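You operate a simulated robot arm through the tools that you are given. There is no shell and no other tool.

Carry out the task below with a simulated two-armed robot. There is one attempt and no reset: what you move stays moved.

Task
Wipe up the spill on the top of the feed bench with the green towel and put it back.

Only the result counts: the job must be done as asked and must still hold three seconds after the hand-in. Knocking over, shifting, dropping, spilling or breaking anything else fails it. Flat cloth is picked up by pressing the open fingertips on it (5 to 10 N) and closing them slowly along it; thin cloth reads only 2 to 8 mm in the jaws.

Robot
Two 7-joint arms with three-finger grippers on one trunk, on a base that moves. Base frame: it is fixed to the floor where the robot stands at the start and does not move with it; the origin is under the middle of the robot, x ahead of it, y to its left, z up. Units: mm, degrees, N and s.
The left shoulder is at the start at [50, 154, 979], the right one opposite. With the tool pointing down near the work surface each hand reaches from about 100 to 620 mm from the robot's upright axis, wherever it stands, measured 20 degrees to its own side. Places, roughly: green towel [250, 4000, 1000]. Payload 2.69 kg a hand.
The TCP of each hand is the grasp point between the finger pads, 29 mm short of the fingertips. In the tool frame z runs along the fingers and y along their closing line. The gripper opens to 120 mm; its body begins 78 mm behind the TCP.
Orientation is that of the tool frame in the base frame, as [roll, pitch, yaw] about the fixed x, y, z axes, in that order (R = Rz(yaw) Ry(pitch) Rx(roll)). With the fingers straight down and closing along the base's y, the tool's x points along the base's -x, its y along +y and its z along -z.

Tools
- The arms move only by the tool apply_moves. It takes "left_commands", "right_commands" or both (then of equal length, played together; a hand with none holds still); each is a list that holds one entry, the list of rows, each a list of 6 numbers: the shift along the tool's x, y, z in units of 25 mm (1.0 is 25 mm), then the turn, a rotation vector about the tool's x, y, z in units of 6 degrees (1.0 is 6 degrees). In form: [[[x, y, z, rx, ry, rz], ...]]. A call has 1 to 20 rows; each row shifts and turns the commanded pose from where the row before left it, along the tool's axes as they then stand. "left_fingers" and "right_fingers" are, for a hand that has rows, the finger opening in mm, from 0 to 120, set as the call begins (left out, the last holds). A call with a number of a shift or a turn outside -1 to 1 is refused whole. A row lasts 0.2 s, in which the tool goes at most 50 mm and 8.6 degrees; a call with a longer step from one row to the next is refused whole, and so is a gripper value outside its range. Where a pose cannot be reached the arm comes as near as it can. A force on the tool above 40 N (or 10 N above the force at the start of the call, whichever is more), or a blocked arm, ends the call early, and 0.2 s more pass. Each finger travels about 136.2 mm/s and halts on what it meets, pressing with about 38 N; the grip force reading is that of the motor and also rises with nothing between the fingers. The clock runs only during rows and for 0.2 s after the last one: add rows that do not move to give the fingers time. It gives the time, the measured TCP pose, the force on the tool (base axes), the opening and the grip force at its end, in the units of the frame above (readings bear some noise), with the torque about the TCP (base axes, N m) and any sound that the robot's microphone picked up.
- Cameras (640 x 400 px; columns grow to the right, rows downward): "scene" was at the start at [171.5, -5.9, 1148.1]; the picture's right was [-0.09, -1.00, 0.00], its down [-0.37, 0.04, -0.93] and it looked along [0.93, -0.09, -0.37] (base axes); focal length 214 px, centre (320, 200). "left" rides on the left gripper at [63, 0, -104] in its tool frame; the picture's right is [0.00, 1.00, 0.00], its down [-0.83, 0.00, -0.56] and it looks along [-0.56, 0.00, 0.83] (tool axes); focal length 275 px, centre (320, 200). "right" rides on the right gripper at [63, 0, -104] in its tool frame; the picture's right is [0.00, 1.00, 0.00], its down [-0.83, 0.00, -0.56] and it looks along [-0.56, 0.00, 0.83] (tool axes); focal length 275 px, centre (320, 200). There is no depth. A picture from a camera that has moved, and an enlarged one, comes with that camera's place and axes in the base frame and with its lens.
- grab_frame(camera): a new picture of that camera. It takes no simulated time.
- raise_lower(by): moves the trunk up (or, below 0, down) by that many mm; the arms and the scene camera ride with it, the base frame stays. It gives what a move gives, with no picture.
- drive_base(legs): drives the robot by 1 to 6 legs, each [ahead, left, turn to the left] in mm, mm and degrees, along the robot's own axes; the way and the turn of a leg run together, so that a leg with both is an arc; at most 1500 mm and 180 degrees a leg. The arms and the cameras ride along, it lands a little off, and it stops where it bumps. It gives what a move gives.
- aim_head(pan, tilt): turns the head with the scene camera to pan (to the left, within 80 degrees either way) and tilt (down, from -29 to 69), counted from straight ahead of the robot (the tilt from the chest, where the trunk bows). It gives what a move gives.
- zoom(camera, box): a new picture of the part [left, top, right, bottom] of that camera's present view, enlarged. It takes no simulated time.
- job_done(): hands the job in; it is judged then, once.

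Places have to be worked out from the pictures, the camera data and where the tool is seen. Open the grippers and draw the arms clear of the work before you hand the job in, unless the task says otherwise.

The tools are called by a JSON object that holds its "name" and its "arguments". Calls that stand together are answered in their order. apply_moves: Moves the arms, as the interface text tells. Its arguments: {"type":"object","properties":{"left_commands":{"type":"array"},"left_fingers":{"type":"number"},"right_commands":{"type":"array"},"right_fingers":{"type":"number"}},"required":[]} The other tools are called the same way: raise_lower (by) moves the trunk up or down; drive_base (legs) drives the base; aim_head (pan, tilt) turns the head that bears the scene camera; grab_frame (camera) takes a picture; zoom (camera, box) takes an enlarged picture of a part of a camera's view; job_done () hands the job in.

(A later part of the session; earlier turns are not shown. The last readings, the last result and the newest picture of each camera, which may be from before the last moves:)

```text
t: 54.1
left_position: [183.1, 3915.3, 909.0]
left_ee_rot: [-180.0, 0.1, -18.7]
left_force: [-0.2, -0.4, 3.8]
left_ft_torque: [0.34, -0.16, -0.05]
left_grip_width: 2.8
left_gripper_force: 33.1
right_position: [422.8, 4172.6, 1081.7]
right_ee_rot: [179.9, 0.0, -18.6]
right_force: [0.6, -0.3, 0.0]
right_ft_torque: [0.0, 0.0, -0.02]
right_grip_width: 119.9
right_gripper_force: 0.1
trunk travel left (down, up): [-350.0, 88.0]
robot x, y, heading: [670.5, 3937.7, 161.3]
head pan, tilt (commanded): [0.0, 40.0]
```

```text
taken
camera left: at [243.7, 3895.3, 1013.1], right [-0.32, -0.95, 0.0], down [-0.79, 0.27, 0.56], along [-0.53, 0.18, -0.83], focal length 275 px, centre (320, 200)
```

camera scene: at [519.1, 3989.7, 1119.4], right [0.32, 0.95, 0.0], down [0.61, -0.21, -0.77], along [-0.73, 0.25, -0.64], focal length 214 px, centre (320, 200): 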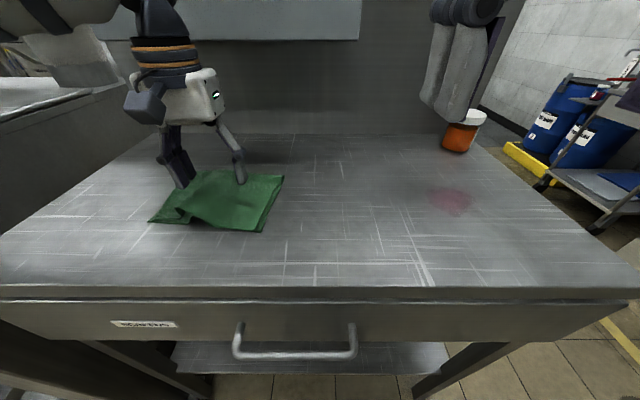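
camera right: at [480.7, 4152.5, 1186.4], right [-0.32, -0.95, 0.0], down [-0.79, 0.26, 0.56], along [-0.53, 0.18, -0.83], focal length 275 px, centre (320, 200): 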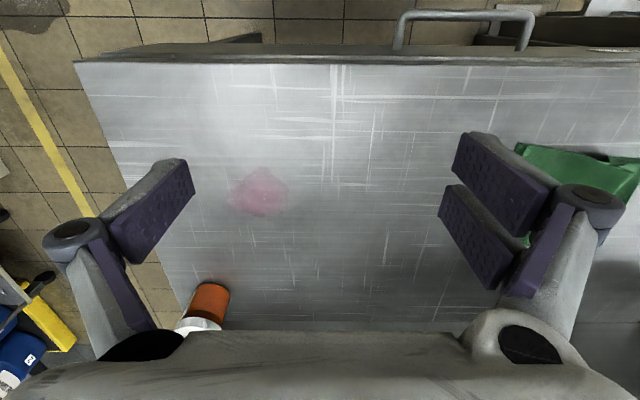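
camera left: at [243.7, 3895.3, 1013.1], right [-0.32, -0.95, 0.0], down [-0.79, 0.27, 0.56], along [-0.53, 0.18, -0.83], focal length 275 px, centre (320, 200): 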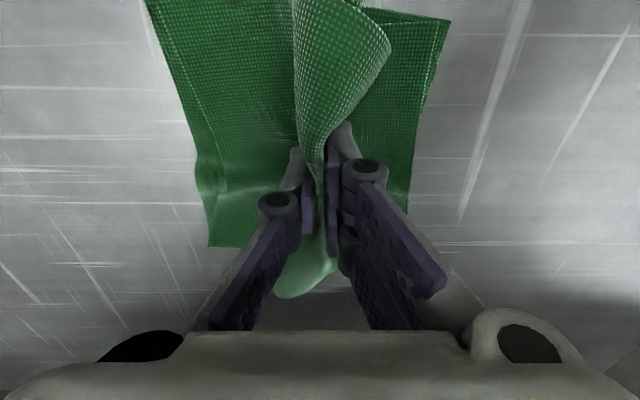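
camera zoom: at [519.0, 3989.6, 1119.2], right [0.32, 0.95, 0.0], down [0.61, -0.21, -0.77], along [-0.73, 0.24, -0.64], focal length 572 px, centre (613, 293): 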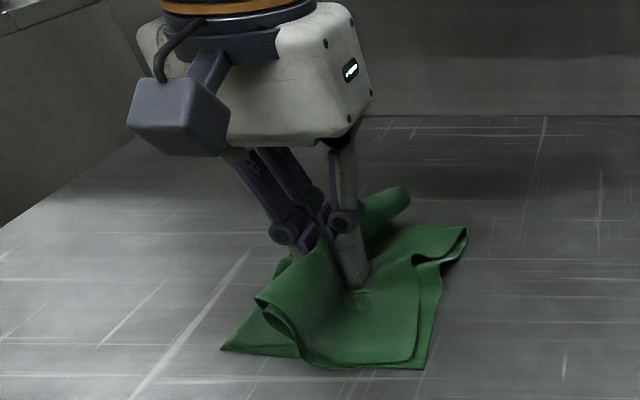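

Gripped at 2.8 mm with 33 N. I'll lift slowly 120 mm and check the whole towel comes along.

{"name": "apply_moves", "arguments": {"left_commands": [[[0, 0, -0.2, 0, 0, 0], [0, 0, -0.3, 0, 0, 0], [0, 0, -0.5, 0, 0, 0], [0, 0, -0.7, 0, 0, 0], [0, 0, -0.8, 0, 0, 0], [0, 0, -0.8, 0, 0, 0], [0, 0, -0.7, 0, 0, 0], [0, 0, -0.4, 0, 0, 0], [0, 0, -0.2, 0, 0, 0], [0, 0, 0, 0, 0, 0]]]}}

{"name": "grab_frame", "arguments": {"camera": "scene"}}

{"name": "grab_frame", "arguments": {"camera": "left"}}

```text
t: 56.3
left_position: [182.8, 3914.1, 1025.1]
left_ee_rot: [-179.9, 0.2, -18.6]
left_force: [-0.9, -0.4, -1.5]
left_ft_torque: [0.04, -0.01, 0.02]
left_grip_width: 2.5
left_gripper_force: 31.9
right_position: [422.6, 4172.1, 1080.6]
right_ee_rot: [-179.9, 0.0, -18.6]
right_force: [-0.2, 0.2, -0.7]
right_ft_torque: [-0.02, 0.02, -0.03]
right_grip_width: 120.0
right_gripper_force: 0.1
trunk travel left (down, up): [-350.0, 88.0]
robot x, y, heading: [671.8, 3934.9, 161.6]
head pan, tilt (commanded): [0.0, 40.0]
```

```text
taken
camera scene: at [518.9, 3989.6, 1119.3], right [0.32, 0.95, 0.0], down [0.61, -0.21, -0.77], along [-0.73, 0.25, -0.64], focal length 214 px, centre (320, 200)
```

scene: 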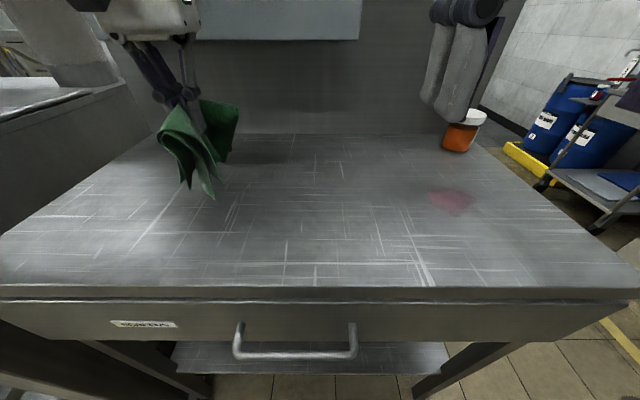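

```text
taken
camera left: at [243.9, 3894.3, 1128.0], right [-0.32, -0.95, 0.0], down [-0.78, 0.27, 0.56], along [-0.53, 0.18, -0.83], focal length 275 px, centre (320, 200)
```

left: 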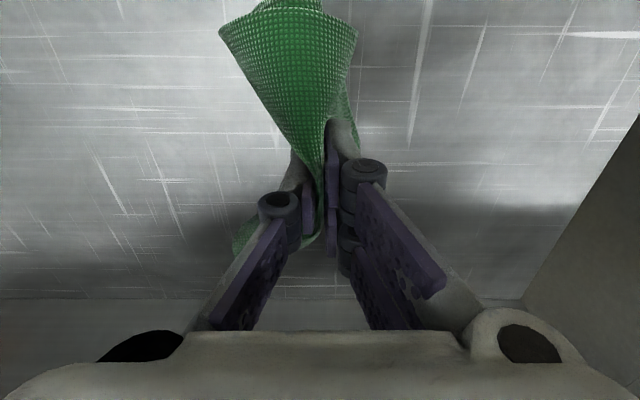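

The whole towel hangs from the left fingers. The spill is ~400 mm to the right of the hand at the same depth, so I strafe the base right 400 mm with the way clear (jar is ~200 mm deeper).

{"name": "drive_base", "arguments": {"legs": [[0, -400, 0]]}}

{"name": "grab_frame", "arguments": {"camera": "scene"}}

{"name": "grab_frame", "arguments": {"camera": "left"}}

```text
t: 59.9
left_position: [312.1, 4294.6, 1023.3]
left_ee_rot: [-179.9, 0.3, -19.3]
left_force: [0.1, -0.5, -2.1]
left_ft_torque: [-0.05, 0.04, 0.0]
left_grip_width: 3.9
left_gripper_force: 34.7
right_position: [554.1, 4551.1, 1081.8]
right_ee_rot: [-180.0, 0.0, -19.2]
right_force: [-0.9, -0.9, 0.5]
right_ft_torque: [-0.01, -0.02, 0.05]
right_grip_width: 120.2
right_gripper_force: 0.0
trunk travel left (down, up): [-350.0, 88.0]
robot x, y, heading: [798.3, 4307.6, 160.9]
head pan, tilt (commanded): [0.0, 40.0]
```

```text
taken
camera scene: at [648.2, 4366.4, 1119.3], right [0.33, 0.94, 0.0], down [0.61, -0.21, -0.77], along [-0.72, 0.25, -0.64], focal length 214 px, centre (320, 200)
```

scene: 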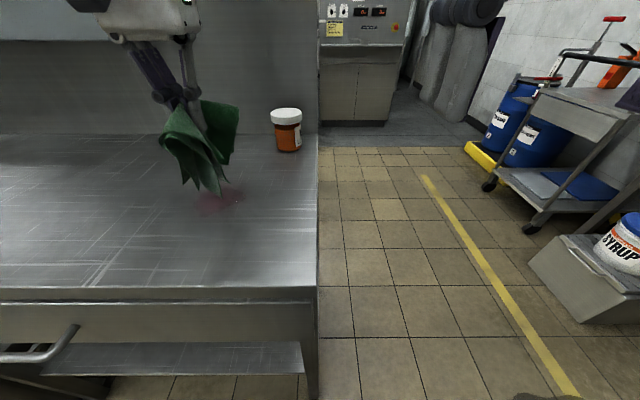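

```text
taken
camera left: at [372.2, 4273.8, 1127.8], right [-0.33, -0.94, 0.0], down [-0.78, 0.28, 0.56], along [-0.53, 0.19, -0.83], focal length 275 px, centre (320, 200)
```

left: 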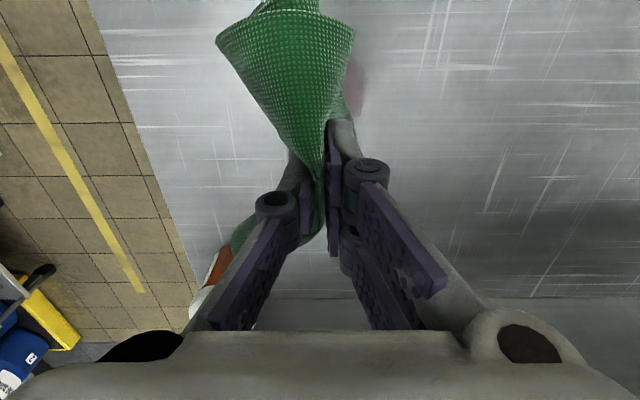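

The hand is now at (312,4295), almost over the spill. Zooming to see the spill's outline under the towel.

{"name": "zoom", "arguments": {"camera": "scene", "box": [140, 100, 320, 260]}}

{"name": "grab_frame", "arguments": {"camera": "right"}}

```text
2.50 times, centred on (230, 180) of scene
camera zoom: at [648.2, 4366.4, 1119.3], right [0.33, 0.94, 0.0], down [0.61, -0.21, -0.77], along [-0.72, 0.25, -0.64], focal length 536 px, centre (545, 250)
```

zoom: 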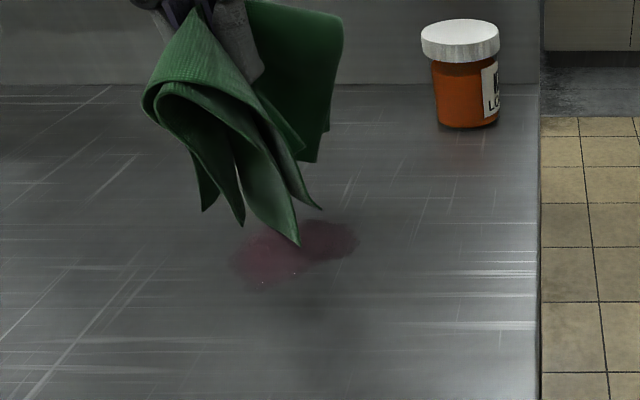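

```text
taken
camera right: at [612.3, 4529.4, 1186.5], right [-0.32, -0.95, 0.0], down [-0.79, 0.27, 0.56], along [-0.53, 0.18, -0.83], focal length 275 px, centre (320, 200)
```

right: 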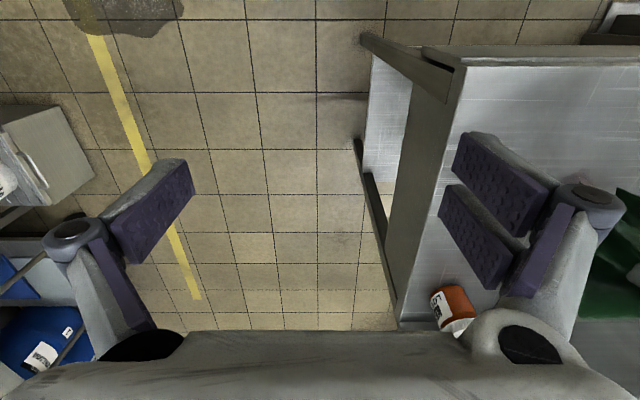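

Spill spans about ±40 mm around (321,4294); the hand is at its middle. I'll shift to the deep side (−40 mm tool x) and lower 90 mm so the cloth meets the bench.

{"name": "apply_moves", "arguments": {"left_commands": [[[-0.5, 0, 0.5, 0, 0, 0], [-0.5, 0, 0.6, 0, 0, 0], [-0.2, 0, 0.6, 0, 0, 0], [0, 0, 0.6, 0, 0, 0], [0, 0, 0.6, 0, 0, 0], [0, 0, 0.6, 0, 0, 0], [0, 0, 0.2, 0, 0, 0], [0, 0, 0, 0, 0, 0]]]}}

{"name": "zoom", "arguments": {"camera": "scene", "box": [140, 100, 320, 260]}}

```text
t: 61.7
left_position: [282.0, 4306.7, 930.5]
left_ee_rot: [-179.9, 0.2, -19.3]
left_force: [-0.3, -1.1, 0.1]
left_ft_torque: [0.0, 0.01, 0.04]
left_grip_width: 3.3
left_gripper_force: 30.4
right_position: [552.7, 4551.0, 1081.0]
right_ee_rot: [-179.9, 0.0, -19.2]
right_force: [-0.5, 0.9, -0.7]
right_ft_torque: [0.02, 0.04, -0.01]
right_grip_width: 120.0
right_gripper_force: 0.1
trunk travel left (down, up): [-350.0, 88.0]
robot x, y, heading: [801.2, 4305.9, 160.8]
head pan, tilt (commanded): [0.0, 40.0]
```

```text
2.50 times, centred on (230, 180) of scene
camera zoom: at [648.2, 4366.3, 1119.3], right [0.33, 0.94, 0.0], down [0.61, -0.21, -0.77], along [-0.72, 0.25, -0.64], focal length 536 px, centre (545, 250)
```

zoom: 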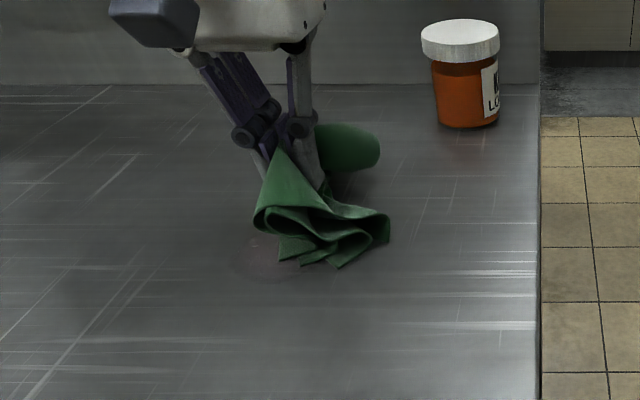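

The cloth is resting on the back part of the spill. Lowering 15 mm more toward pressing contact.

{"name": "apply_moves", "arguments": {"left_commands": [[[0, 0, 0.2, 0, 0, 0], [0, 0, 0.2, 0, 0, 0], [0, 0, 0.2, 0, 0, 0], [0, 0, 0, 0, 0, 0]]]}}

{"name": "apply_moves", "arguments": {"left_commands": [[[0, 0, 0.1, 0, 0, 0], [0, 0, 0, 0, 0, 0]]]}}

```text
t: 62.7
left_position: [283.3, 4306.3, 916.3]
left_ee_rot: [-179.9, 0.2, -19.2]
left_force: [0.3, -0.7, 0.8]
left_ft_torque: [-0.08, 0.02, 0.0]
left_grip_width: 2.5
left_gripper_force: 30.7
right_position: [555.5, 4550.6, 1081.2]
right_ee_rot: [-180.0, 0.0, -19.1]
right_force: [-0.1, -0.2, -0.1]
right_ft_torque: [0.02, -0.03, 0.0]
right_grip_width: 120.1
right_gripper_force: 0.0
trunk travel left (down, up): [-350.0, 88.0]
robot x, y, heading: [798.3, 4310.2, 160.8]
head pan, tilt (commanded): [0.0, 40.0]
```

```text
t: 63.3
left_position: [282.3, 4304.8, 914.3]
left_ee_rot: [-179.9, 0.3, -19.3]
left_force: [0.2, 0.4, 5.4]
left_ft_torque: [0.12, -0.06, -0.01]
left_grip_width: 2.9
left_gripper_force: 32.0
right_position: [553.6, 4550.3, 1081.9]
right_ee_rot: [-180.0, 0.0, -19.2]
right_force: [0.9, -0.6, -0.5]
right_ft_torque: [-0.03, 0.01, -0.01]
right_grip_width: 119.7
right_gripper_force: 0.0
trunk travel left (down, up): [-350.0, 88.0]
robot x, y, heading: [801.9, 4312.8, 160.7]
head pan, tilt (commanded): [0.0, 40.0]
```

Contact at 5 N, TCP z≈914. First slow stroke toward the robot across the spill (88 mm) with slightly more press.

{"name": "apply_moves", "arguments": {"left_commands": [[[0, 0, 0.03, 0, 0, 0], [0.3, 0, 0, 0, 0, 0], [0.4, 0, 0, 0, 0, 0], [0.4, 0, 0, 0, 0, 0], [0.4, 0, 0, 0, 0, 0], [0.4, 0, 0, 0, 0, 0], [0.4, 0, 0, 0, 0, 0], [0.4, 0, 0, 0, 0, 0], [0.4, 0, 0, 0, 0, 0], [0.4, 0, 0, 0, 0, 0], [0, 0, 0, 0, 0, 0]]]}}

{"name": "zoom", "arguments": {"camera": "scene", "box": [140, 100, 320, 260]}}

```text
t: 65.7
left_position: [366.2, 4276.1, 913.5]
left_ee_rot: [-179.9, 0.3, -19.2]
left_force: [-1.5, -0.3, 1.3]
left_ft_torque: [-0.15, 0.07, 0.03]
left_grip_width: 3.7
left_gripper_force: 31.2
right_position: [553.3, 4550.0, 1081.9]
right_ee_rot: [-180.0, 0.0, -19.1]
right_force: [0.7, 0.3, -1.0]
right_ft_torque: [0.01, 0.03, 0.01]
right_grip_width: 119.9
right_gripper_force: 0.1
trunk travel left (down, up): [-350.0, 88.0]
robot x, y, heading: [799.5, 4309.7, 160.7]
head pan, tilt (commanded): [0.0, 40.0]
```

```text
2.50 times, centred on (230, 180) of scene
camera zoom: at [648.2, 4366.3, 1119.3], right [0.33, 0.94, 0.0], down [0.61, -0.21, -0.77], along [-0.72, 0.25, -0.64], focal length 536 px, centre (545, 250)
```

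zoom: 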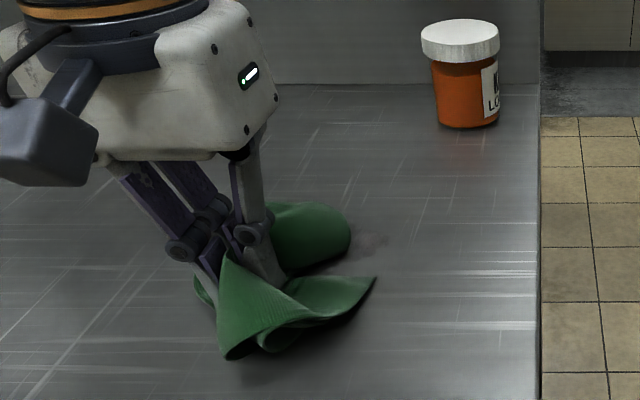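

The stroke removed most of the middle; a faint patch remains at the right (≈(330,4345)). Force fell to ~1 N as the cloth spread, so I lower a bit to regain ~8 N.

{"name": "apply_moves", "arguments": {"left_commands": [[[0, 0, 0.08, 0, 0, 0], [0, 0, 0, 0, 0, 0]]]}}

{"name": "apply_moves", "arguments": {"left_commands": [[[0, 0, 0.04, 0, 0, 0], [0, 0, 0, 0, 0, 0]]]}}

```text
t: 66.3
left_position: [366.3, 4275.0, 911.4]
left_ee_rot: [-180.0, 0.3, -19.2]
left_force: [-1.7, 0.2, 10.8]
left_ft_torque: [0.14, -0.04, -0.02]
left_grip_width: 4.0
left_gripper_force: 35.4
right_position: [553.1, 4550.9, 1082.7]
right_ee_rot: [-180.0, 0.1, -19.2]
right_force: [-0.3, 0.2, -1.4]
right_ft_torque: [0.03, -0.02, -0.01]
right_grip_width: 119.8
right_gripper_force: 0.1
trunk travel left (down, up): [-350.0, 88.0]
robot x, y, heading: [799.4, 4310.5, 161.0]
head pan, tilt (commanded): [0.0, 40.0]
```

```text
t: 66.9
left_position: [366.3, 4275.0, 911.1]
left_ee_rot: [-179.9, 0.4, -19.1]
left_force: [-2.2, -3.3, 22.2]
left_ft_torque: [0.05, -0.05, 0.01]
left_grip_width: 2.5
left_gripper_force: 31.8
right_position: [554.0, 4550.2, 1084.1]
right_ee_rot: [-180.0, 0.1, -19.2]
right_force: [-0.5, -0.2, 0.5]
right_ft_torque: [0.04, 0.04, 0.0]
right_grip_width: 119.8
right_gripper_force: 0.0
trunk travel left (down, up): [-350.0, 88.0]
robot x, y, heading: [800.0, 4307.7, 160.9]
head pan, tilt (commanded): [0.0, 40.0]
```

22 N is more than needed; I ease up 0.8 mm and make strokes over the right half: shift right 25, stroke deep 85, shift right 22, stroke back.

{"name": "apply_moves", "arguments": {"left_commands": [[[0, 0, -0.03, 0, 0, 0], [0, -0.5, 0, 0, 0, 0], [0, -0.5, 0, 0, 0, 0], [-0.4, 0, 0, 0, 0, 0], [-0.4, 0, 0, 0, 0, 0], [-0.4, 0, 0, 0, 0, 0], [-0.4, 0, 0, 0, 0, 0], [-0.4, 0, 0, 0, 0, 0], [-0.4, 0, 0, 0, 0, 0], [-0.4, 0, 0, 0, 0, 0], [-0.4, 0, 0, 0, 0, 0], [0, 0, 0, 0, 0, 0]]]}}

{"name": "zoom", "arguments": {"camera": "scene", "box": [140, 100, 320, 260]}}

```text
t: 69.5
left_position: [298.6, 4325.4, 910.3]
left_ee_rot: [-179.9, 0.2, -19.2]
left_force: [-0.9, 0.2, 0.3]
left_ft_torque: [0.04, -0.03, 0.0]
left_grip_width: 3.9
left_gripper_force: 35.2
right_position: [553.6, 4550.5, 1081.2]
right_ee_rot: [180.0, 0.0, -19.2]
right_force: [-0.2, 0.4, -0.3]
right_ft_torque: [0.0, 0.01, 0.01]
right_grip_width: 120.4
right_gripper_force: 0.1
trunk travel left (down, up): [-350.0, 88.0]
robot x, y, heading: [797.2, 4307.5, 160.9]
head pan, tilt (commanded): [0.0, 40.0]
```

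```text
2.50 times, centred on (230, 180) of scene
camera zoom: at [648.3, 4366.2, 1119.4], right [0.33, 0.94, 0.0], down [0.61, -0.21, -0.77], along [-0.72, 0.25, -0.64], focal length 536 px, centre (545, 250)
```

zoom: 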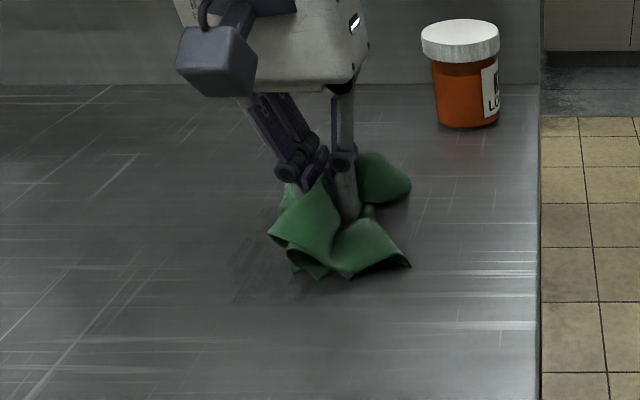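

Force is light again here; I lower ~1.5 mm and continue with the stroke shift to the right.

{"name": "apply_moves", "arguments": {"left_commands": [[[0, 0, 0.05, 0, 0, 0], [0, 0, 0, 0, 0, 0]]]}}

```text
t: 70.1
left_position: [299.2, 4325.4, 910.8]
left_ee_rot: [-179.9, 0.3, -19.2]
left_force: [-1.6, -0.4, 7.4]
left_ft_torque: [0.25, -0.14, 0.02]
left_grip_width: 2.5
left_gripper_force: 31.5
right_position: [554.7, 4550.2, 1081.7]
right_ee_rot: [180.0, 0.1, -19.3]
right_force: [0.6, -0.9, -0.2]
right_ft_torque: [0.0, 0.0, 0.01]
right_grip_width: 119.9
right_gripper_force: 0.1
trunk travel left (down, up): [-350.0, 88.0]
robot x, y, heading: [803.9, 4311.1, 160.8]
head pan, tilt (commanded): [0.0, 40.0]
```

7 N now. Shift right 22 mm and stroke back toward the robot 80 mm.

{"name": "apply_moves", "arguments": {"left_commands": [[[0, -0.45, 0, 0, 0, 0], [0, -0.45, 0, 0, 0, 0], [0.4, 0, 0, 0, 0, 0], [0.4, 0, 0, 0, 0, 0], [0.4, 0, 0, 0, 0, 0], [0.4, 0, 0, 0, 0, 0], [0.4, 0, 0, 0, 0, 0], [0.4, 0, 0, 0, 0, 0], [0.4, 0, 0, 0, 0, 0], [0.4, 0, 0, 0, 0, 0], [0, 0, 0, 0, 0, 0]]]}}

{"name": "zoom", "arguments": {"camera": "scene", "box": [140, 100, 320, 260]}}

```text
t: 72.5
left_position: [381.2, 4321.3, 910.1]
left_ee_rot: [-180.0, 0.4, -19.2]
left_force: [-5.5, 4.4, 20.1]
left_ft_torque: [0.3, -0.12, 0.02]
left_grip_width: 3.5
left_gripper_force: 34.8
right_position: [553.3, 4550.3, 1081.3]
right_ee_rot: [-179.9, 0.0, -19.2]
right_force: [-0.3, -0.6, -0.3]
right_ft_torque: [0.03, -0.02, -0.03]
right_grip_width: 119.9
right_gripper_force: 0.0
trunk travel left (down, up): [-350.0, 88.0]
robot x, y, heading: [797.5, 4311.4, 160.8]
head pan, tilt (commanded): [0.0, 40.0]
```

```text
2.50 times, centred on (230, 180) of scene
camera zoom: at [648.6, 4366.5, 1119.5], right [0.33, 0.94, 0.0], down [0.61, -0.21, -0.77], along [-0.72, 0.25, -0.64], focal length 536 px, centre (545, 250)
```

zoom: 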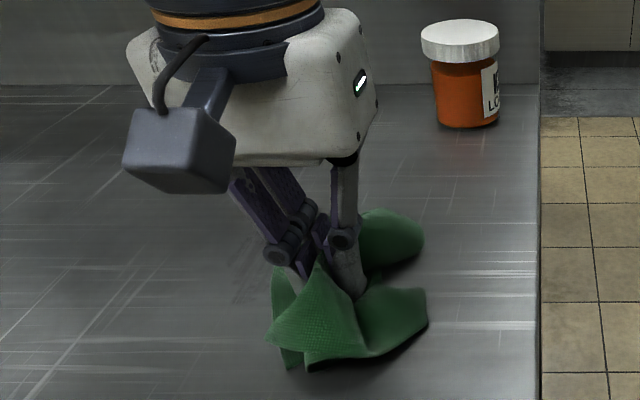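

Right side looks clean. I ease slightly and stroke left across the near side (80 mm), then deep along the left side of the spill.

{"name": "apply_moves", "arguments": {"left_commands": [[[0, 0, -0.02, 0, 0, 0], [0, 0.45, 0, 0, 0, 0], [0, 0.45, 0, 0, 0, 0], [0, 0.45, 0, 0, 0, 0], [0, 0.45, 0, 0, 0, 0], [0, 0.45, 0, 0, 0, 0], [0, 0.45, 0, 0, 0, 0], [0, 0.45, 0, 0, 0, 0], [-0.4, 0, 0, 0, 0, 0], [-0.4, 0, 0, 0, 0, 0], [-0.4, 0, 0, 0, 0, 0], [-0.4, 0, 0, 0, 0, 0], [-0.4, 0, 0, 0, 0, 0], [-0.4, 0, 0, 0, 0, 0], [-0.4, 0, 0, 0, 0, 0], [-0.4, 0, 0, 0, 0, 0], [-0.4, 0, 0, 0, 0, 0], [0, 0, 0, 0, 0, 0]]]}}

{"name": "zoom", "arguments": {"camera": "scene", "box": [140, 100, 320, 260]}}

```text
t: 76.3
left_position: [269.5, 4276.0, 910.6]
left_ee_rot: [-179.9, 0.3, -19.2]
left_force: [1.1, -0.8, 5.8]
left_ft_torque: [0.16, -0.14, 0.01]
left_grip_width: 2.6
left_gripper_force: 31.6
right_position: [554.5, 4550.7, 1081.8]
right_ee_rot: [180.0, 0.0, -19.3]
right_force: [0.6, 0.3, 0.0]
right_ft_torque: [0.02, -0.01, 0.02]
right_grip_width: 120.1
right_gripper_force: 0.0
trunk travel left (down, up): [-350.0, 88.0]
robot x, y, heading: [799.8, 4308.0, 160.9]
head pan, tilt (commanded): [0.0, 40.0]
```

```text
2.50 times, centred on (230, 180) of scene
camera zoom: at [648.6, 4366.2, 1119.4], right [0.33, 0.94, 0.0], down [0.61, -0.21, -0.77], along [-0.72, 0.25, -0.64], focal length 536 px, centre (545, 250)
```

zoom: 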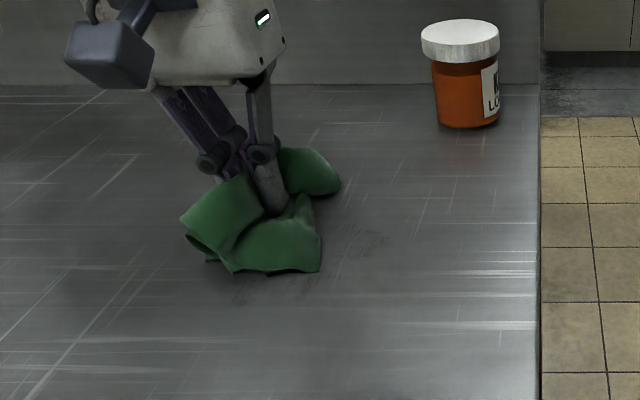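

Two faint grey traces remain at right and front-left of the spill place. I'll go on with lateral strokes, keeping away from the jar.

{"name": "apply_moves", "arguments": {"left_commands": [[[0.4, 0, 0.01, 0, 0, 0], [0, -0.45, 0, 0, 0, 0], [0, -0.45, 0, 0, 0, 0], [0, -0.45, 0, 0, 0, 0], [0, -0.45, 0, 0, 0, 0], [0, -0.45, 0, 0, 0, 0], [0, -0.45, 0, 0, 0, 0], [0.4, 0, 0, 0, 0, 0], [0.4, 0, 0, 0, 0, 0], [0, -0.45, 0, 0, 0, 0], [0, -0.3, 0, 0, 0, 0], [0, 0.45, 0, 0, 0, 0], [0, 0.45, 0, 0, 0, 0], [0, 0.45, 0, 0, 0, 0], [0, 0.45, 0, 0, 0, 0], [0, 0.45, 0, 0, 0, 0], [0, 0.45, 0, 0, 0, 0], [0, 0.45, 0, 0, 0, 0], [0, 0.45, 0, 0, 0, 0], [0, 0, 0, 0, 0, 0]]]}}

{"name": "zoom", "arguments": {"camera": "scene", "box": [140, 100, 320, 260]}}

```text
t: 80.5
left_position: [299.3, 4261.0, 909.9]
left_ee_rot: [-179.9, 0.4, -19.2]
left_force: [1.5, 4.1, 15.9]
left_ft_torque: [-0.22, -0.16, 0.06]
left_grip_width: 4.1
left_gripper_force: 34.7
right_position: [553.7, 4551.3, 1082.0]
right_ee_rot: [-179.9, 0.1, -19.2]
right_force: [0.1, -0.7, -0.3]
right_ft_torque: [0.01, -0.02, 0.02]
right_grip_width: 120.0
right_gripper_force: 0.0
trunk travel left (down, up): [-350.0, 88.0]
robot x, y, heading: [797.0, 4305.9, 160.6]
head pan, tilt (commanded): [0.0, 40.0]
```

```text
2.50 times, centred on (230, 180) of scene
camera zoom: at [649.1, 4366.6, 1119.5], right [0.33, 0.94, 0.0], down [0.61, -0.21, -0.77], along [-0.72, 0.25, -0.64], focal length 536 px, centre (545, 250)
```

zoom: 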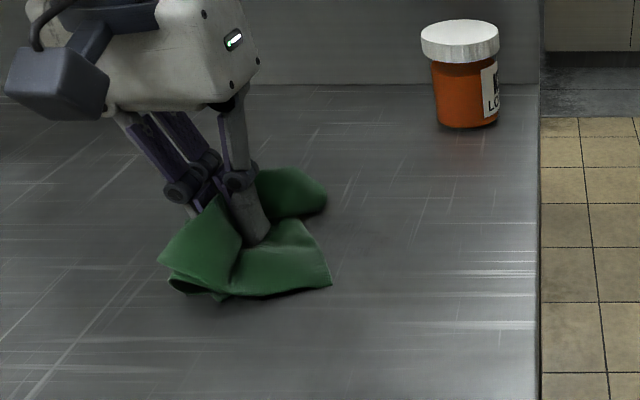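

Right trace is gone. Continue: step 22 mm nearer, stroke right, step 22 nearer, stroke left.

{"name": "apply_moves", "arguments": {"left_commands": [[[0.45, 0, 0, 0, 0, 0], [0.45, 0, 0, 0, 0, 0], [0, -0.5, 0, 0, 0, 0], [0, -0.5, 0, 0, 0, 0], [0, -0.5, 0, 0, 0, 0], [0, -0.5, 0, 0, 0, 0], [0, -0.5, 0, 0, 0, 0], [0, -0.5, 0, 0, 0, 0], [0, -0.5, 0, 0, 0, 0], [0.45, 0, 0, 0, 0, 0], [0.45, 0, 0, 0, 0, 0], [0, 0.5, 0, 0, 0, 0], [0, 0.5, 0, 0, 0, 0], [0, 0.5, 0, 0, 0, 0], [0, 0.5, 0, 0, 0, 0], [0, 0.5, 0, 0, 0, 0], [0, 0.5, 0, 0, 0, 0], [0, 0.5, 0, 0, 0, 0], [0, 0, 0, 0, 0, 0]]]}}

{"name": "zoom", "arguments": {"camera": "scene", "box": [140, 100, 320, 260]}}

```text
t: 84.5
left_position: [339.7, 4246.5, 909.6]
left_ee_rot: [-179.9, 0.1, -19.3]
left_force: [-1.1, 0.3, 4.8]
left_ft_torque: [0.03, -0.08, -0.01]
left_grip_width: 3.0
left_gripper_force: 30.8
right_position: [553.4, 4551.2, 1081.4]
right_ee_rot: [-180.0, 0.0, -19.3]
right_force: [0.2, -0.1, -0.1]
right_ft_torque: [-0.02, 0.01, 0.0]
right_grip_width: 120.1
right_gripper_force: 0.1
trunk travel left (down, up): [-350.0, 88.0]
robot x, y, heading: [797.5, 4305.4, 160.9]
head pan, tilt (commanded): [0.0, 40.0]
```

```text
2.50 times, centred on (230, 180) of scene
camera zoom: at [648.4, 4366.4, 1119.3], right [0.33, 0.94, 0.0], down [0.61, -0.21, -0.77], along [-0.72, 0.25, -0.64], focal length 536 px, centre (545, 250)
```

zoom: 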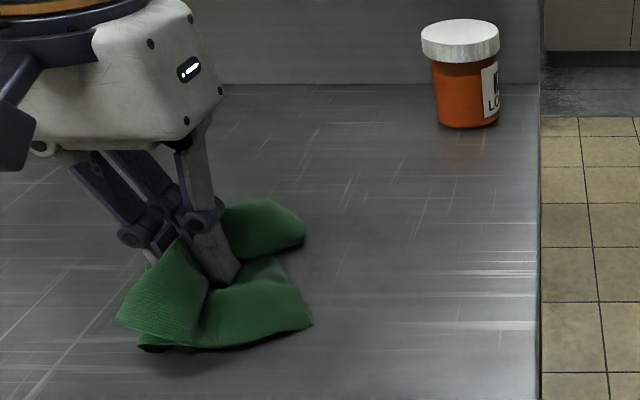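

The visible part looks clean. I'll lift the towel and inspect the whole spill place.

{"name": "apply_moves", "arguments": {"left_commands": [[[0, 0, -0.3, 0, 0, 0], [0, 0, -0.6, 0, 0, 0], [0, 0, -0.8, 0, 0, 0], [0, 0, -0.8, 0, 0, 0], [0, 0, -0.8, 0, 0, 0], [0, 0, -0.8, 0, 0, 0], [0, 0, -0.5, 0, 0, 0], [0, 0, 0, 0, 0, 0]]]}}

{"name": "zoom", "arguments": {"camera": "scene", "box": [140, 100, 320, 260]}}

{"name": "grab_frame", "arguments": {"camera": "left"}}

```text
t: 86.3
left_position: [339.6, 4248.0, 1024.5]
left_ee_rot: [-180.0, 0.2, -19.2]
left_force: [-1.2, 0.1, 1.8]
left_ft_torque: [-0.6, 0.2, 0.0]
left_grip_width: 2.2
left_gripper_force: 30.5
right_position: [554.0, 4550.1, 1080.9]
right_ee_rot: [180.0, 0.0, -19.2]
right_force: [-0.6, 0.4, 0.1]
right_ft_torque: [0.05, 0.0, 0.0]
right_grip_width: 120.0
right_gripper_force: 0.1
trunk travel left (down, up): [-350.0, 88.0]
robot x, y, heading: [795.9, 4311.9, 160.8]
head pan, tilt (commanded): [0.0, 40.0]
```

```text
2.50 times, centred on (230, 180) of scene
camera zoom: at [648.1, 4366.2, 1119.3], right [0.33, 0.94, 0.0], down [0.61, -0.21, -0.77], along [-0.72, 0.25, -0.64], focal length 536 px, centre (545, 250)
```

zoom: 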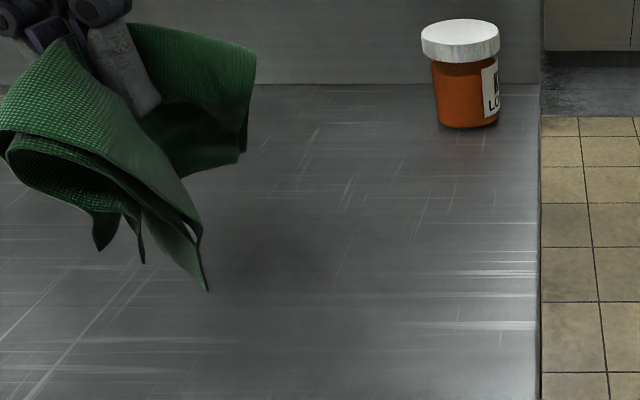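

```text
taken
camera left: at [400.3, 4227.0, 1128.5], right [-0.33, -0.94, 0.0], down [-0.78, 0.28, 0.56], along [-0.53, 0.19, -0.83], focal length 275 px, centre (320, 200)
```

left: 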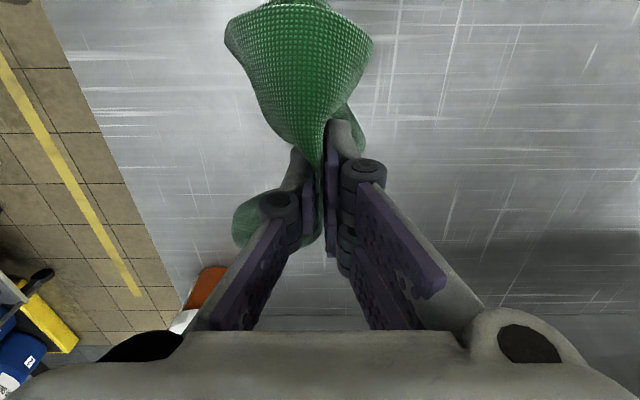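

The spill place looks clean. I'll strafe back left 365 mm with the towel in hand and re-inspect the spill place from there before putting the towel down.

{"name": "drive_base", "arguments": {"legs": [[0, 365, 0]]}}

{"name": "grab_frame", "arguments": {"camera": "right"}}

{"name": "zoom", "arguments": {"camera": "scene", "box": [360, 100, 560, 260]}}

{"name": "grab_frame", "arguments": {"camera": "scene"}}

```text
t: 89.6
left_position: [223.4, 3910.7, 1024.2]
left_ee_rot: [-179.9, 0.1, -19.1]
left_force: [-0.7, -3.1, 1.1]
left_ft_torque: [-0.18, 0.05, 0.02]
left_grip_width: 2.4
left_gripper_force: 30.8
right_position: [436.2, 4213.5, 1081.9]
right_ee_rot: [-180.0, -0.1, -19.1]
right_force: [-0.1, 0.7, 0.4]
right_ft_torque: [-0.01, 0.01, 0.03]
right_grip_width: 120.1
right_gripper_force: 0.1
trunk travel left (down, up): [-350.0, 88.0]
robot x, y, heading: [684.4, 3976.6, 161.1]
head pan, tilt (commanded): [0.0, 40.0]
```

```text
taken
camera right: at [495.1, 4193.1, 1186.6], right [-0.32, -0.95, 0.0], down [-0.79, 0.27, 0.56], along [-0.53, 0.18, -0.83], focal length 275 px, centre (320, 200)
```

right: 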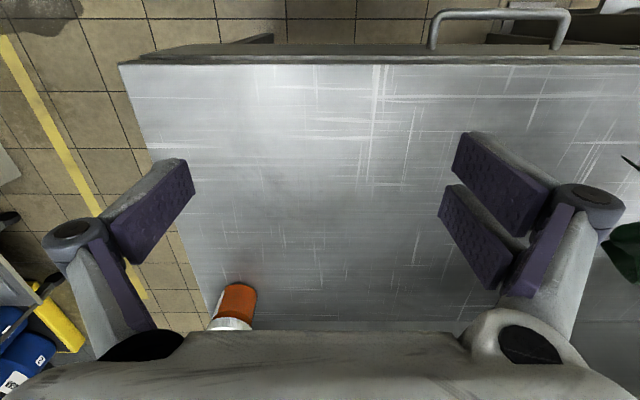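

```text
2.50 times, centred on (460, 180) of scene
camera zoom: at [531.4, 4030.2, 1119.3], right [0.33, 0.94, 0.0], down [0.61, -0.21, -0.77], along [-0.72, 0.25, -0.64], focal length 536 px, centre (-30, 250)
```

zoom: 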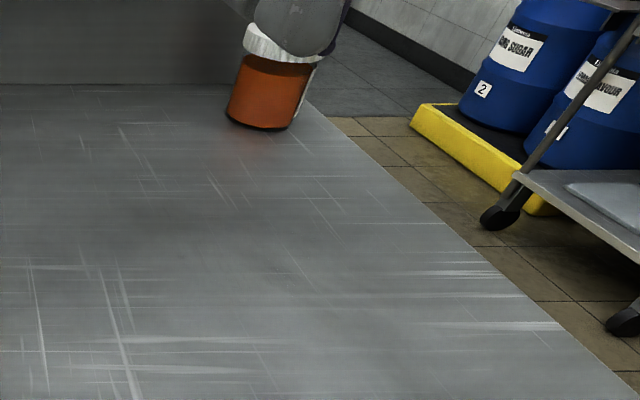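

```text
taken
camera scene: at [531.4, 4030.2, 1119.3], right [0.33, 0.94, 0.0], down [0.61, -0.21, -0.77], along [-0.72, 0.25, -0.64], focal length 214 px, centre (320, 200)
```

scene: 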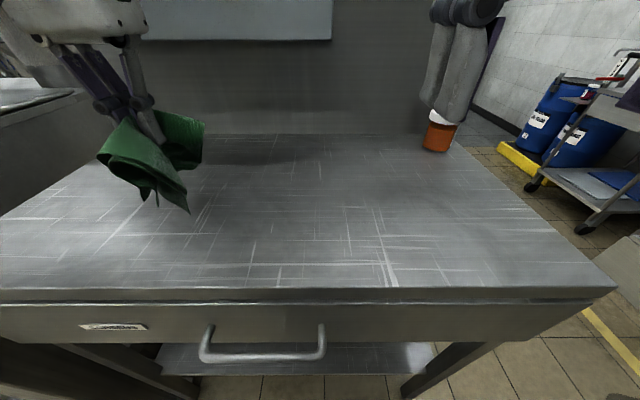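

Zoom on where the spill was, at about (291,194) in the right camera view.

{"name": "zoom", "arguments": {"camera": "right", "box": [210, 130, 380, 260]}}

```text
3.08 times, centred on (295, 195) of right
camera zoom: at [495.1, 4193.1, 1186.6], right [-0.32, -0.95, 0.0], down [-0.79, 0.27, 0.56], along [-0.53, 0.18, -0.83], focal length 847 px, centre (397, 215)
```

zoom: 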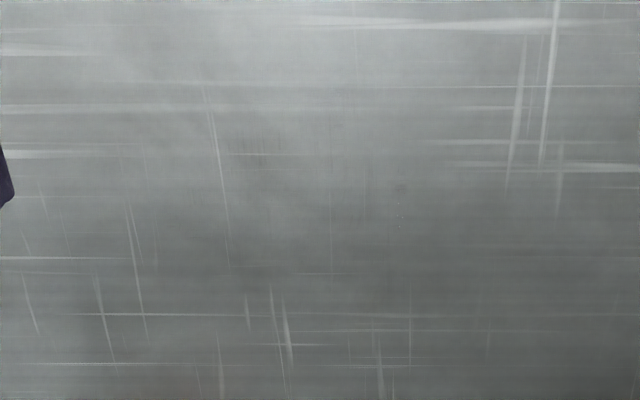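

There may be a faint residue near zoom (265,150) and (400,200). Zooming further.

{"name": "zoom", "arguments": {"camera": "right", "box": [255, 155, 335, 205]}}

{"name": "zoom", "arguments": {"camera": "scene", "box": [370, 150, 470, 230]}}

```text
8.00 times, centred on (295, 180) of right
camera zoom: at [495.1, 4193.1, 1186.6], right [-0.32, -0.95, 0.0], down [-0.79, 0.27, 0.56], along [-0.53, 0.18, -0.83], focal length 2202 px, centre (520, 360)
```

zoom: 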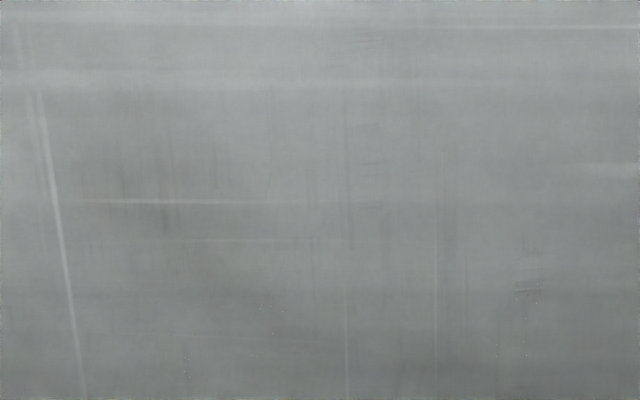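

```text
5.00 times, centred on (420, 190) of scene
camera zoom: at [531.4, 4030.2, 1119.3], right [0.33, 0.94, 0.0], down [0.61, -0.21, -0.77], along [-0.72, 0.25, -0.64], focal length 1072 px, centre (-180, 250)
```

zoom: 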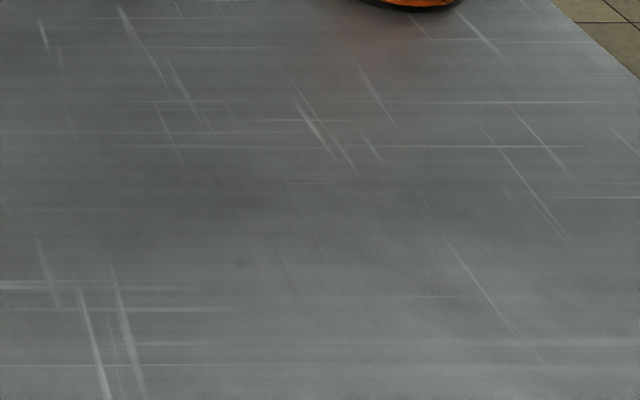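

Both cameras hint at a very faint residue near (347,4306) and specks near (307,4257). To be sure, I go back right 365 mm and wipe again with a denser raster.

{"name": "drive_base", "arguments": {"legs": [[0, -365, 0]]}}

{"name": "zoom", "arguments": {"camera": "scene", "box": [140, 100, 320, 260]}}

```text
t: 93.0
left_position: [344.5, 4265.7, 1025.6]
left_ee_rot: [-179.9, 0.2, -19.1]
left_force: [-0.2, -0.3, -0.9]
left_ft_torque: [-0.11, 0.06, 0.0]
left_grip_width: 2.4
left_gripper_force: 30.7
right_position: [558.6, 4567.1, 1082.5]
right_ee_rot: [180.0, 0.1, -19.3]
right_force: [0.3, -0.2, -1.0]
right_ft_torque: [-0.03, -0.01, -0.01]
right_grip_width: 120.0
right_gripper_force: 0.0
trunk travel left (down, up): [-350.0, 88.0]
robot x, y, heading: [806.0, 4330.2, 160.8]
head pan, tilt (commanded): [0.0, 40.0]
```

```text
2.50 times, centred on (230, 180) of scene
camera zoom: at [654.0, 4382.8, 1119.3], right [0.33, 0.94, 0.0], down [0.61, -0.21, -0.77], along [-0.72, 0.25, -0.64], focal length 536 px, centre (545, 250)
```

zoom: 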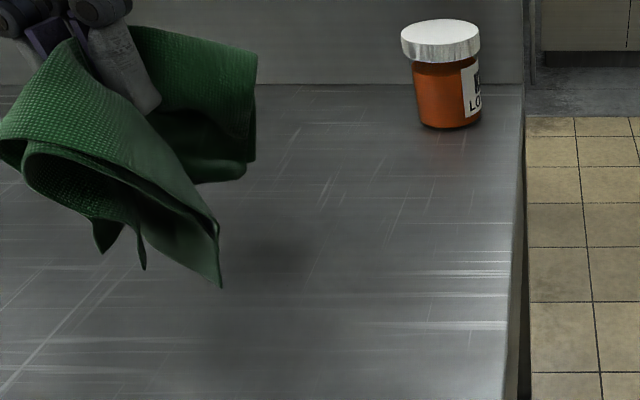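

Hand is at tool offset (+31,+19) from the spill centre. I move to offset (−45,+45) while lowering 90 mm.

{"name": "apply_moves", "arguments": {"left_commands": [[[-0.38, 0.13, 0.45, 0, 0, 0], [-0.38, 0.13, 0.45, 0, 0, 0], [-0.38, 0.13, 0.45, 0, 0, 0], [-0.38, 0.13, 0.45, 0, 0, 0], [-0.38, 0.13, 0.45, 0, 0, 0], [-0.38, 0.13, 0.45, 0, 0, 0], [-0.38, 0.13, 0.45, 0, 0, 0], [-0.38, 0.13, 0.45, 0, 0, 0], [0, 0, 0.4, 0, 0, 0], [0, 0, 0.3, 0, 0, 0], [0, 0, 0, 0, 0, 0]]]}}

{"name": "apply_moves", "arguments": {"left_commands": [[[0, 0, 0.1, 0, 0, 0], [0, 0, 0, 0, 0, 0]]]}}

```text
t: 95.4
left_position: [265.9, 4266.3, 917.8]
left_ee_rot: [-179.9, 0.1, -19.3]
left_force: [-0.7, -0.7, 1.6]
left_ft_torque: [-0.09, 0.03, -0.05]
left_grip_width: 2.6
left_gripper_force: 31.1
right_position: [557.7, 4566.6, 1081.6]
right_ee_rot: [180.0, 0.0, -19.1]
right_force: [0.1, -0.9, -1.0]
right_ft_torque: [-0.02, 0.02, 0.0]
right_grip_width: 120.0
right_gripper_force: 0.0
trunk travel left (down, up): [-350.0, 88.0]
robot x, y, heading: [803.8, 4322.9, 160.7]
head pan, tilt (commanded): [0.0, 40.0]
```

```text
t: 96.0
left_position: [265.0, 4264.6, 914.6]
left_ee_rot: [180.0, 0.1, -19.2]
left_force: [-0.5, 0.3, 3.0]
left_ft_torque: [-0.07, -0.01, 0.01]
left_grip_width: 2.4
left_gripper_force: 31.5
right_position: [558.8, 4566.9, 1081.7]
right_ee_rot: [179.9, 0.0, -19.1]
right_force: [-0.6, 0.5, 0.3]
right_ft_torque: [0.04, -0.01, -0.04]
right_grip_width: 120.1
right_gripper_force: 0.1
trunk travel left (down, up): [-350.0, 88.0]
robot x, y, heading: [803.6, 4325.1, 160.9]
head pan, tilt (commanded): [0.0, 40.0]
```

Light contact (3 N). Begin the dense raster: stroke right 80 mm while easing down 3 mm, step 12 mm nearer, stroke left.

{"name": "apply_moves", "arguments": {"left_commands": [[[0, 0, 0.06, 0, 0, 0], [0, -0.5, 0.02, 0, 0, 0], [0, -0.5, 0.02, 0, 0, 0], [0, -0.5, 0.02, 0, 0, 0], [0, -0.5, 0.02, 0, 0, 0], [0, -0.5, 0, 0, 0, 0], [0, -0.5, 0, 0, 0, 0], [0, -0.4, 0, 0, 0, 0], [0.5, 0, 0, 0, 0, 0], [0, 0.5, 0, 0, 0, 0], [0, 0.5, 0, 0, 0, 0], [0, 0.5, 0, 0, 0, 0], [0, 0.5, 0, 0, 0, 0], [0, 0.5, 0, 0, 0, 0], [0, 0.5, 0, 0, 0, 0], [0, 0.5, 0, 0, 0, 0], [0.5, 0, 0, 0, 0, 0], [0, 0, 0, 0, 0, 0]]]}}

{"name": "zoom", "arguments": {"camera": "scene", "box": [140, 100, 320, 260]}}

```text
t: 99.8
left_position: [287.6, 4254.0, 911.2]
left_ee_rot: [-179.9, 0.2, -19.3]
left_force: [-1.5, -2.1, 6.9]
left_ft_torque: [0.08, 0.04, 0.02]
left_grip_width: 2.7
left_gripper_force: 31.8
right_position: [559.5, 4566.3, 1082.0]
right_ee_rot: [180.0, 0.0, -19.2]
right_force: [-0.9, -0.3, -1.1]
right_ft_torque: [0.0, 0.01, 0.03]
right_grip_width: 120.1
right_gripper_force: 0.2
trunk travel left (down, up): [-350.0, 88.0]
robot x, y, heading: [805.9, 4326.7, 160.8]
head pan, tilt (commanded): [0.0, 40.0]
```

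```text
2.50 times, centred on (230, 180) of scene
camera zoom: at [654.2, 4382.8, 1119.4], right [0.33, 0.94, 0.0], down [0.61, -0.21, -0.77], along [-0.72, 0.25, -0.64], focal length 536 px, centre (545, 250)
```

zoom: 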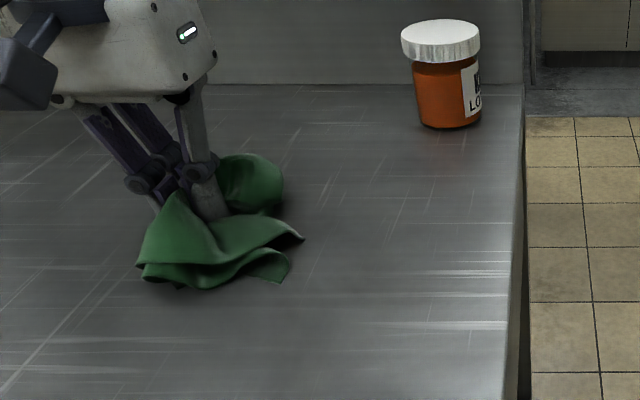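

7 N at offset (−18,+49). Continue with two 92 mm strokes, 12 mm apart.

{"name": "apply_moves", "arguments": {"left_commands": [[[0, -0.5, 0.02, 0, 0, 0], [0, -0.5, 0, 0, 0, 0], [0, -0.5, 0, 0, 0, 0], [0, -0.5, 0, 0, 0, 0], [0, -0.5, 0, 0, 0, 0], [0, -0.5, 0, 0, 0, 0], [0, -0.5, 0, 0, 0, 0], [0, -0.4, 0, 0, 0, 0], [0.5, 0, 0, 0, 0, 0], [0, 0.5, 0, 0, 0, 0], [0, 0.5, 0, 0, 0, 0], [0, 0.5, 0, 0, 0, 0], [0, 0.5, 0, 0, 0, 0], [0, 0.5, 0, 0, 0, 0], [0, 0.5, 0, 0, 0, 0], [0, 0.5, 0, 0, 0, 0], [0, 0.4, 0, 0, 0, 0], [0.5, 0, 0, 0, 0, 0], [0, 0, 0, 0, 0, 0]]]}}

```text
t: 103.8
left_position: [309.7, 4245.5, 913.1]
left_ee_rot: [-179.9, 0.2, -19.1]
left_force: [-0.7, 0.0, -0.3]
left_ft_torque: [0.13, -0.01, 0.03]
left_grip_width: 2.6
left_gripper_force: 30.4
right_position: [559.0, 4566.4, 1080.5]
right_ee_rot: [179.9, 0.0, -19.2]
right_force: [-0.7, -0.4, 0.6]
right_ft_torque: [0.01, -0.01, 0.0]
right_grip_width: 120.2
right_gripper_force: 0.1
trunk travel left (down, up): [-350.0, 88.0]
robot x, y, heading: [805.0, 4323.0, 160.7]
head pan, tilt (commanded): [0.0, 40.0]
```

Force dropped out; lowering ~2 mm and checking before the next strokes.

{"name": "apply_moves", "arguments": {"left_commands": [[[0, 0, 0.08, 0, 0, 0], [0, 0, 0, 0, 0, 0]]]}}

```text
t: 104.4
left_position: [309.9, 4246.4, 909.7]
left_ee_rot: [-180.0, 0.1, -19.1]
left_force: [0.1, 0.2, 0.8]
left_ft_torque: [0.01, 0.0, 0.01]
left_grip_width: 4.3
left_gripper_force: 35.5
right_position: [559.5, 4568.3, 1081.2]
right_ee_rot: [180.0, 0.0, -19.2]
right_force: [-0.4, 0.7, 0.4]
right_ft_torque: [0.01, -0.03, 0.04]
right_grip_width: 120.2
right_gripper_force: 0.1
trunk travel left (down, up): [-350.0, 88.0]
robot x, y, heading: [807.9, 4327.2, 160.6]
head pan, tilt (commanded): [0.0, 40.0]
```

{"name": "apply_moves", "arguments": {"left_commands": [[[0, 0, 0.05, 0, 0, 0], [0, 0, 0, 0, 0, 0]]]}}

{"name": "zoom", "arguments": {"camera": "scene", "box": [140, 100, 320, 260]}}

```text
t: 105.0
left_position: [309.9, 4246.8, 909.8]
left_ee_rot: [-179.9, 0.3, -19.2]
left_force: [-0.6, -1.2, 8.7]
left_ft_torque: [0.16, -0.03, 0.0]
left_grip_width: 2.5
left_gripper_force: 32.3
right_position: [559.9, 4567.0, 1082.7]
right_ee_rot: [-180.0, 0.0, -19.2]
right_force: [-0.4, 0.5, 0.0]
right_ft_torque: [0.01, 0.03, -0.01]
right_grip_width: 119.7
right_gripper_force: 0.0
trunk travel left (down, up): [-350.0, 88.0]
robot x, y, heading: [805.7, 4327.7, 160.8]
head pan, tilt (commanded): [0.0, 40.0]
```

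```text
2.50 times, centred on (230, 180) of scene
camera zoom: at [654.4, 4382.8, 1119.4], right [0.33, 0.94, 0.0], down [0.61, -0.21, -0.77], along [-0.72, 0.25, -0.64], focal length 536 px, centre (545, 250)
```

zoom: 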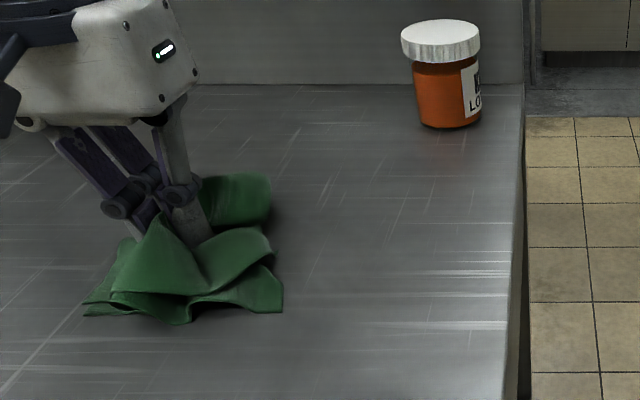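

8.7 N now at offset (+5,+49). Next two strokes across the middle-front.

{"name": "apply_moves", "arguments": {"left_commands": [[[0, -0.5, 0.02, 0, 0, 0], [0, -0.5, 0, 0, 0, 0], [0, -0.5, 0, 0, 0, 0], [0, -0.5, 0, 0, 0, 0], [0, -0.5, 0, 0, 0, 0], [0, -0.5, 0, 0, 0, 0], [0, -0.5, 0, 0, 0, 0], [0, -0.5, 0, 0, 0, 0], [0.5, 0, 0, 0, 0, 0], [0, 0.5, 0.01, 0, 0, 0], [0, 0.5, 0, 0, 0, 0], [0, 0.5, 0, 0, 0, 0], [0, 0.5, 0, 0, 0, 0], [0, 0.5, 0, 0, 0, 0], [0, 0.5, 0, 0, 0, 0], [0, 0.5, 0, 0, 0, 0], [0, 0.5, 0, 0, 0, 0], [0.5, 0, 0, 0, 0, 0], [0, 0, 0, 0, 0, 0]]]}}

{"name": "apply_moves", "arguments": {"left_commands": [[[0, -0.5, 0.01, 0, 0, 0], [0, -0.5, 0, 0, 0, 0], [0, -0.5, 0, 0, 0, 0], [0, -0.5, 0, 0, 0, 0], [0, -0.5, 0, 0, 0, 0], [0, -0.5, 0, 0, 0, 0], [0, -0.5, 0, 0, 0, 0], [0, -0.5, 0, 0, 0, 0], [0.5, 0, 0, 0, 0, 0], [0, 0.5, 0, 0, 0, 0], [0, 0.5, 0, 0, 0, 0], [0, 0.5, 0, 0, 0, 0], [0, 0.5, 0, 0, 0, 0], [0, 0.5, 0, 0, 0, 0], [0, 0.5, 0, 0, 0, 0], [0, 0.5, 0, 0, 0, 0], [0, 0.5, 0, 0, 0, 0], [0, 0, 0, 0, 0, 0]]]}}

{"name": "zoom", "arguments": {"camera": "scene", "box": [140, 100, 320, 260]}}

```text
t: 108.8
left_position: [326.7, 4239.1, 908.4]
left_ee_rot: [-179.7, 0.9, -19.1]
left_force: [-0.3, 0.0, 27.3]
left_ft_torque: [0.41, -0.41, 0.01]
left_grip_width: 2.8
left_gripper_force: 33.7
right_position: [561.1, 4566.6, 1082.2]
right_ee_rot: [180.0, 0.1, -19.1]
right_force: [0.9, -0.3, -0.1]
right_ft_torque: [-0.02, 0.01, 0.02]
right_grip_width: 119.9
right_gripper_force: 0.1
trunk travel left (down, up): [-350.0, 88.0]
robot x, y, heading: [801.9, 4326.6, 160.9]
head pan, tilt (commanded): [0.0, 40.0]
stopped in row 18 (left hand): the force on the tool passed its limit at 53 N (the readings are from after the stop); the commanded pose is now the measured one
```

```text
t: 112.6
left_position: [341.7, 4235.9, 908.9]
left_ee_rot: [180.0, 0.8, -19.1]
left_force: [-1.9, -2.5, 37.0]
left_ft_torque: [-0.26, -0.14, -0.11]
left_grip_width: 3.0
left_gripper_force: 30.8
right_position: [561.1, 4565.9, 1082.9]
right_ee_rot: [180.0, 0.1, -19.2]
right_force: [0.5, -0.3, 0.0]
right_ft_torque: [-0.01, 0.04, -0.02]
right_grip_width: 119.9
right_gripper_force: 0.0
trunk travel left (down, up): [-350.0, 88.0]
robot x, y, heading: [807.8, 4325.5, 160.6]
head pan, tilt (commanded): [0.0, 40.0]
```

```text
2.50 times, centred on (230, 180) of scene
camera zoom: at [656.2, 4382.9, 1119.8], right [0.33, 0.94, 0.0], down [0.61, -0.21, -0.77], along [-0.72, 0.25, -0.64], focal length 536 px, centre (545, 250)
```

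zoom: 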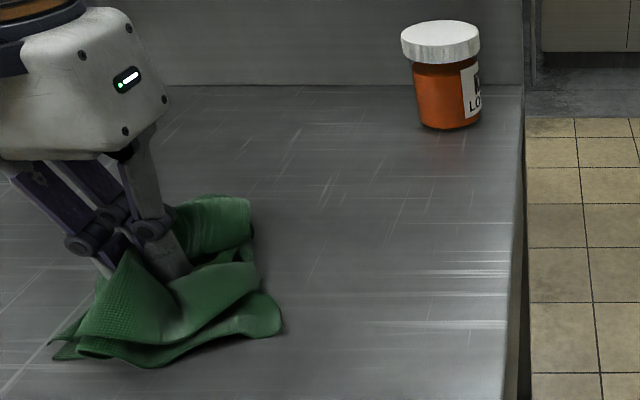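

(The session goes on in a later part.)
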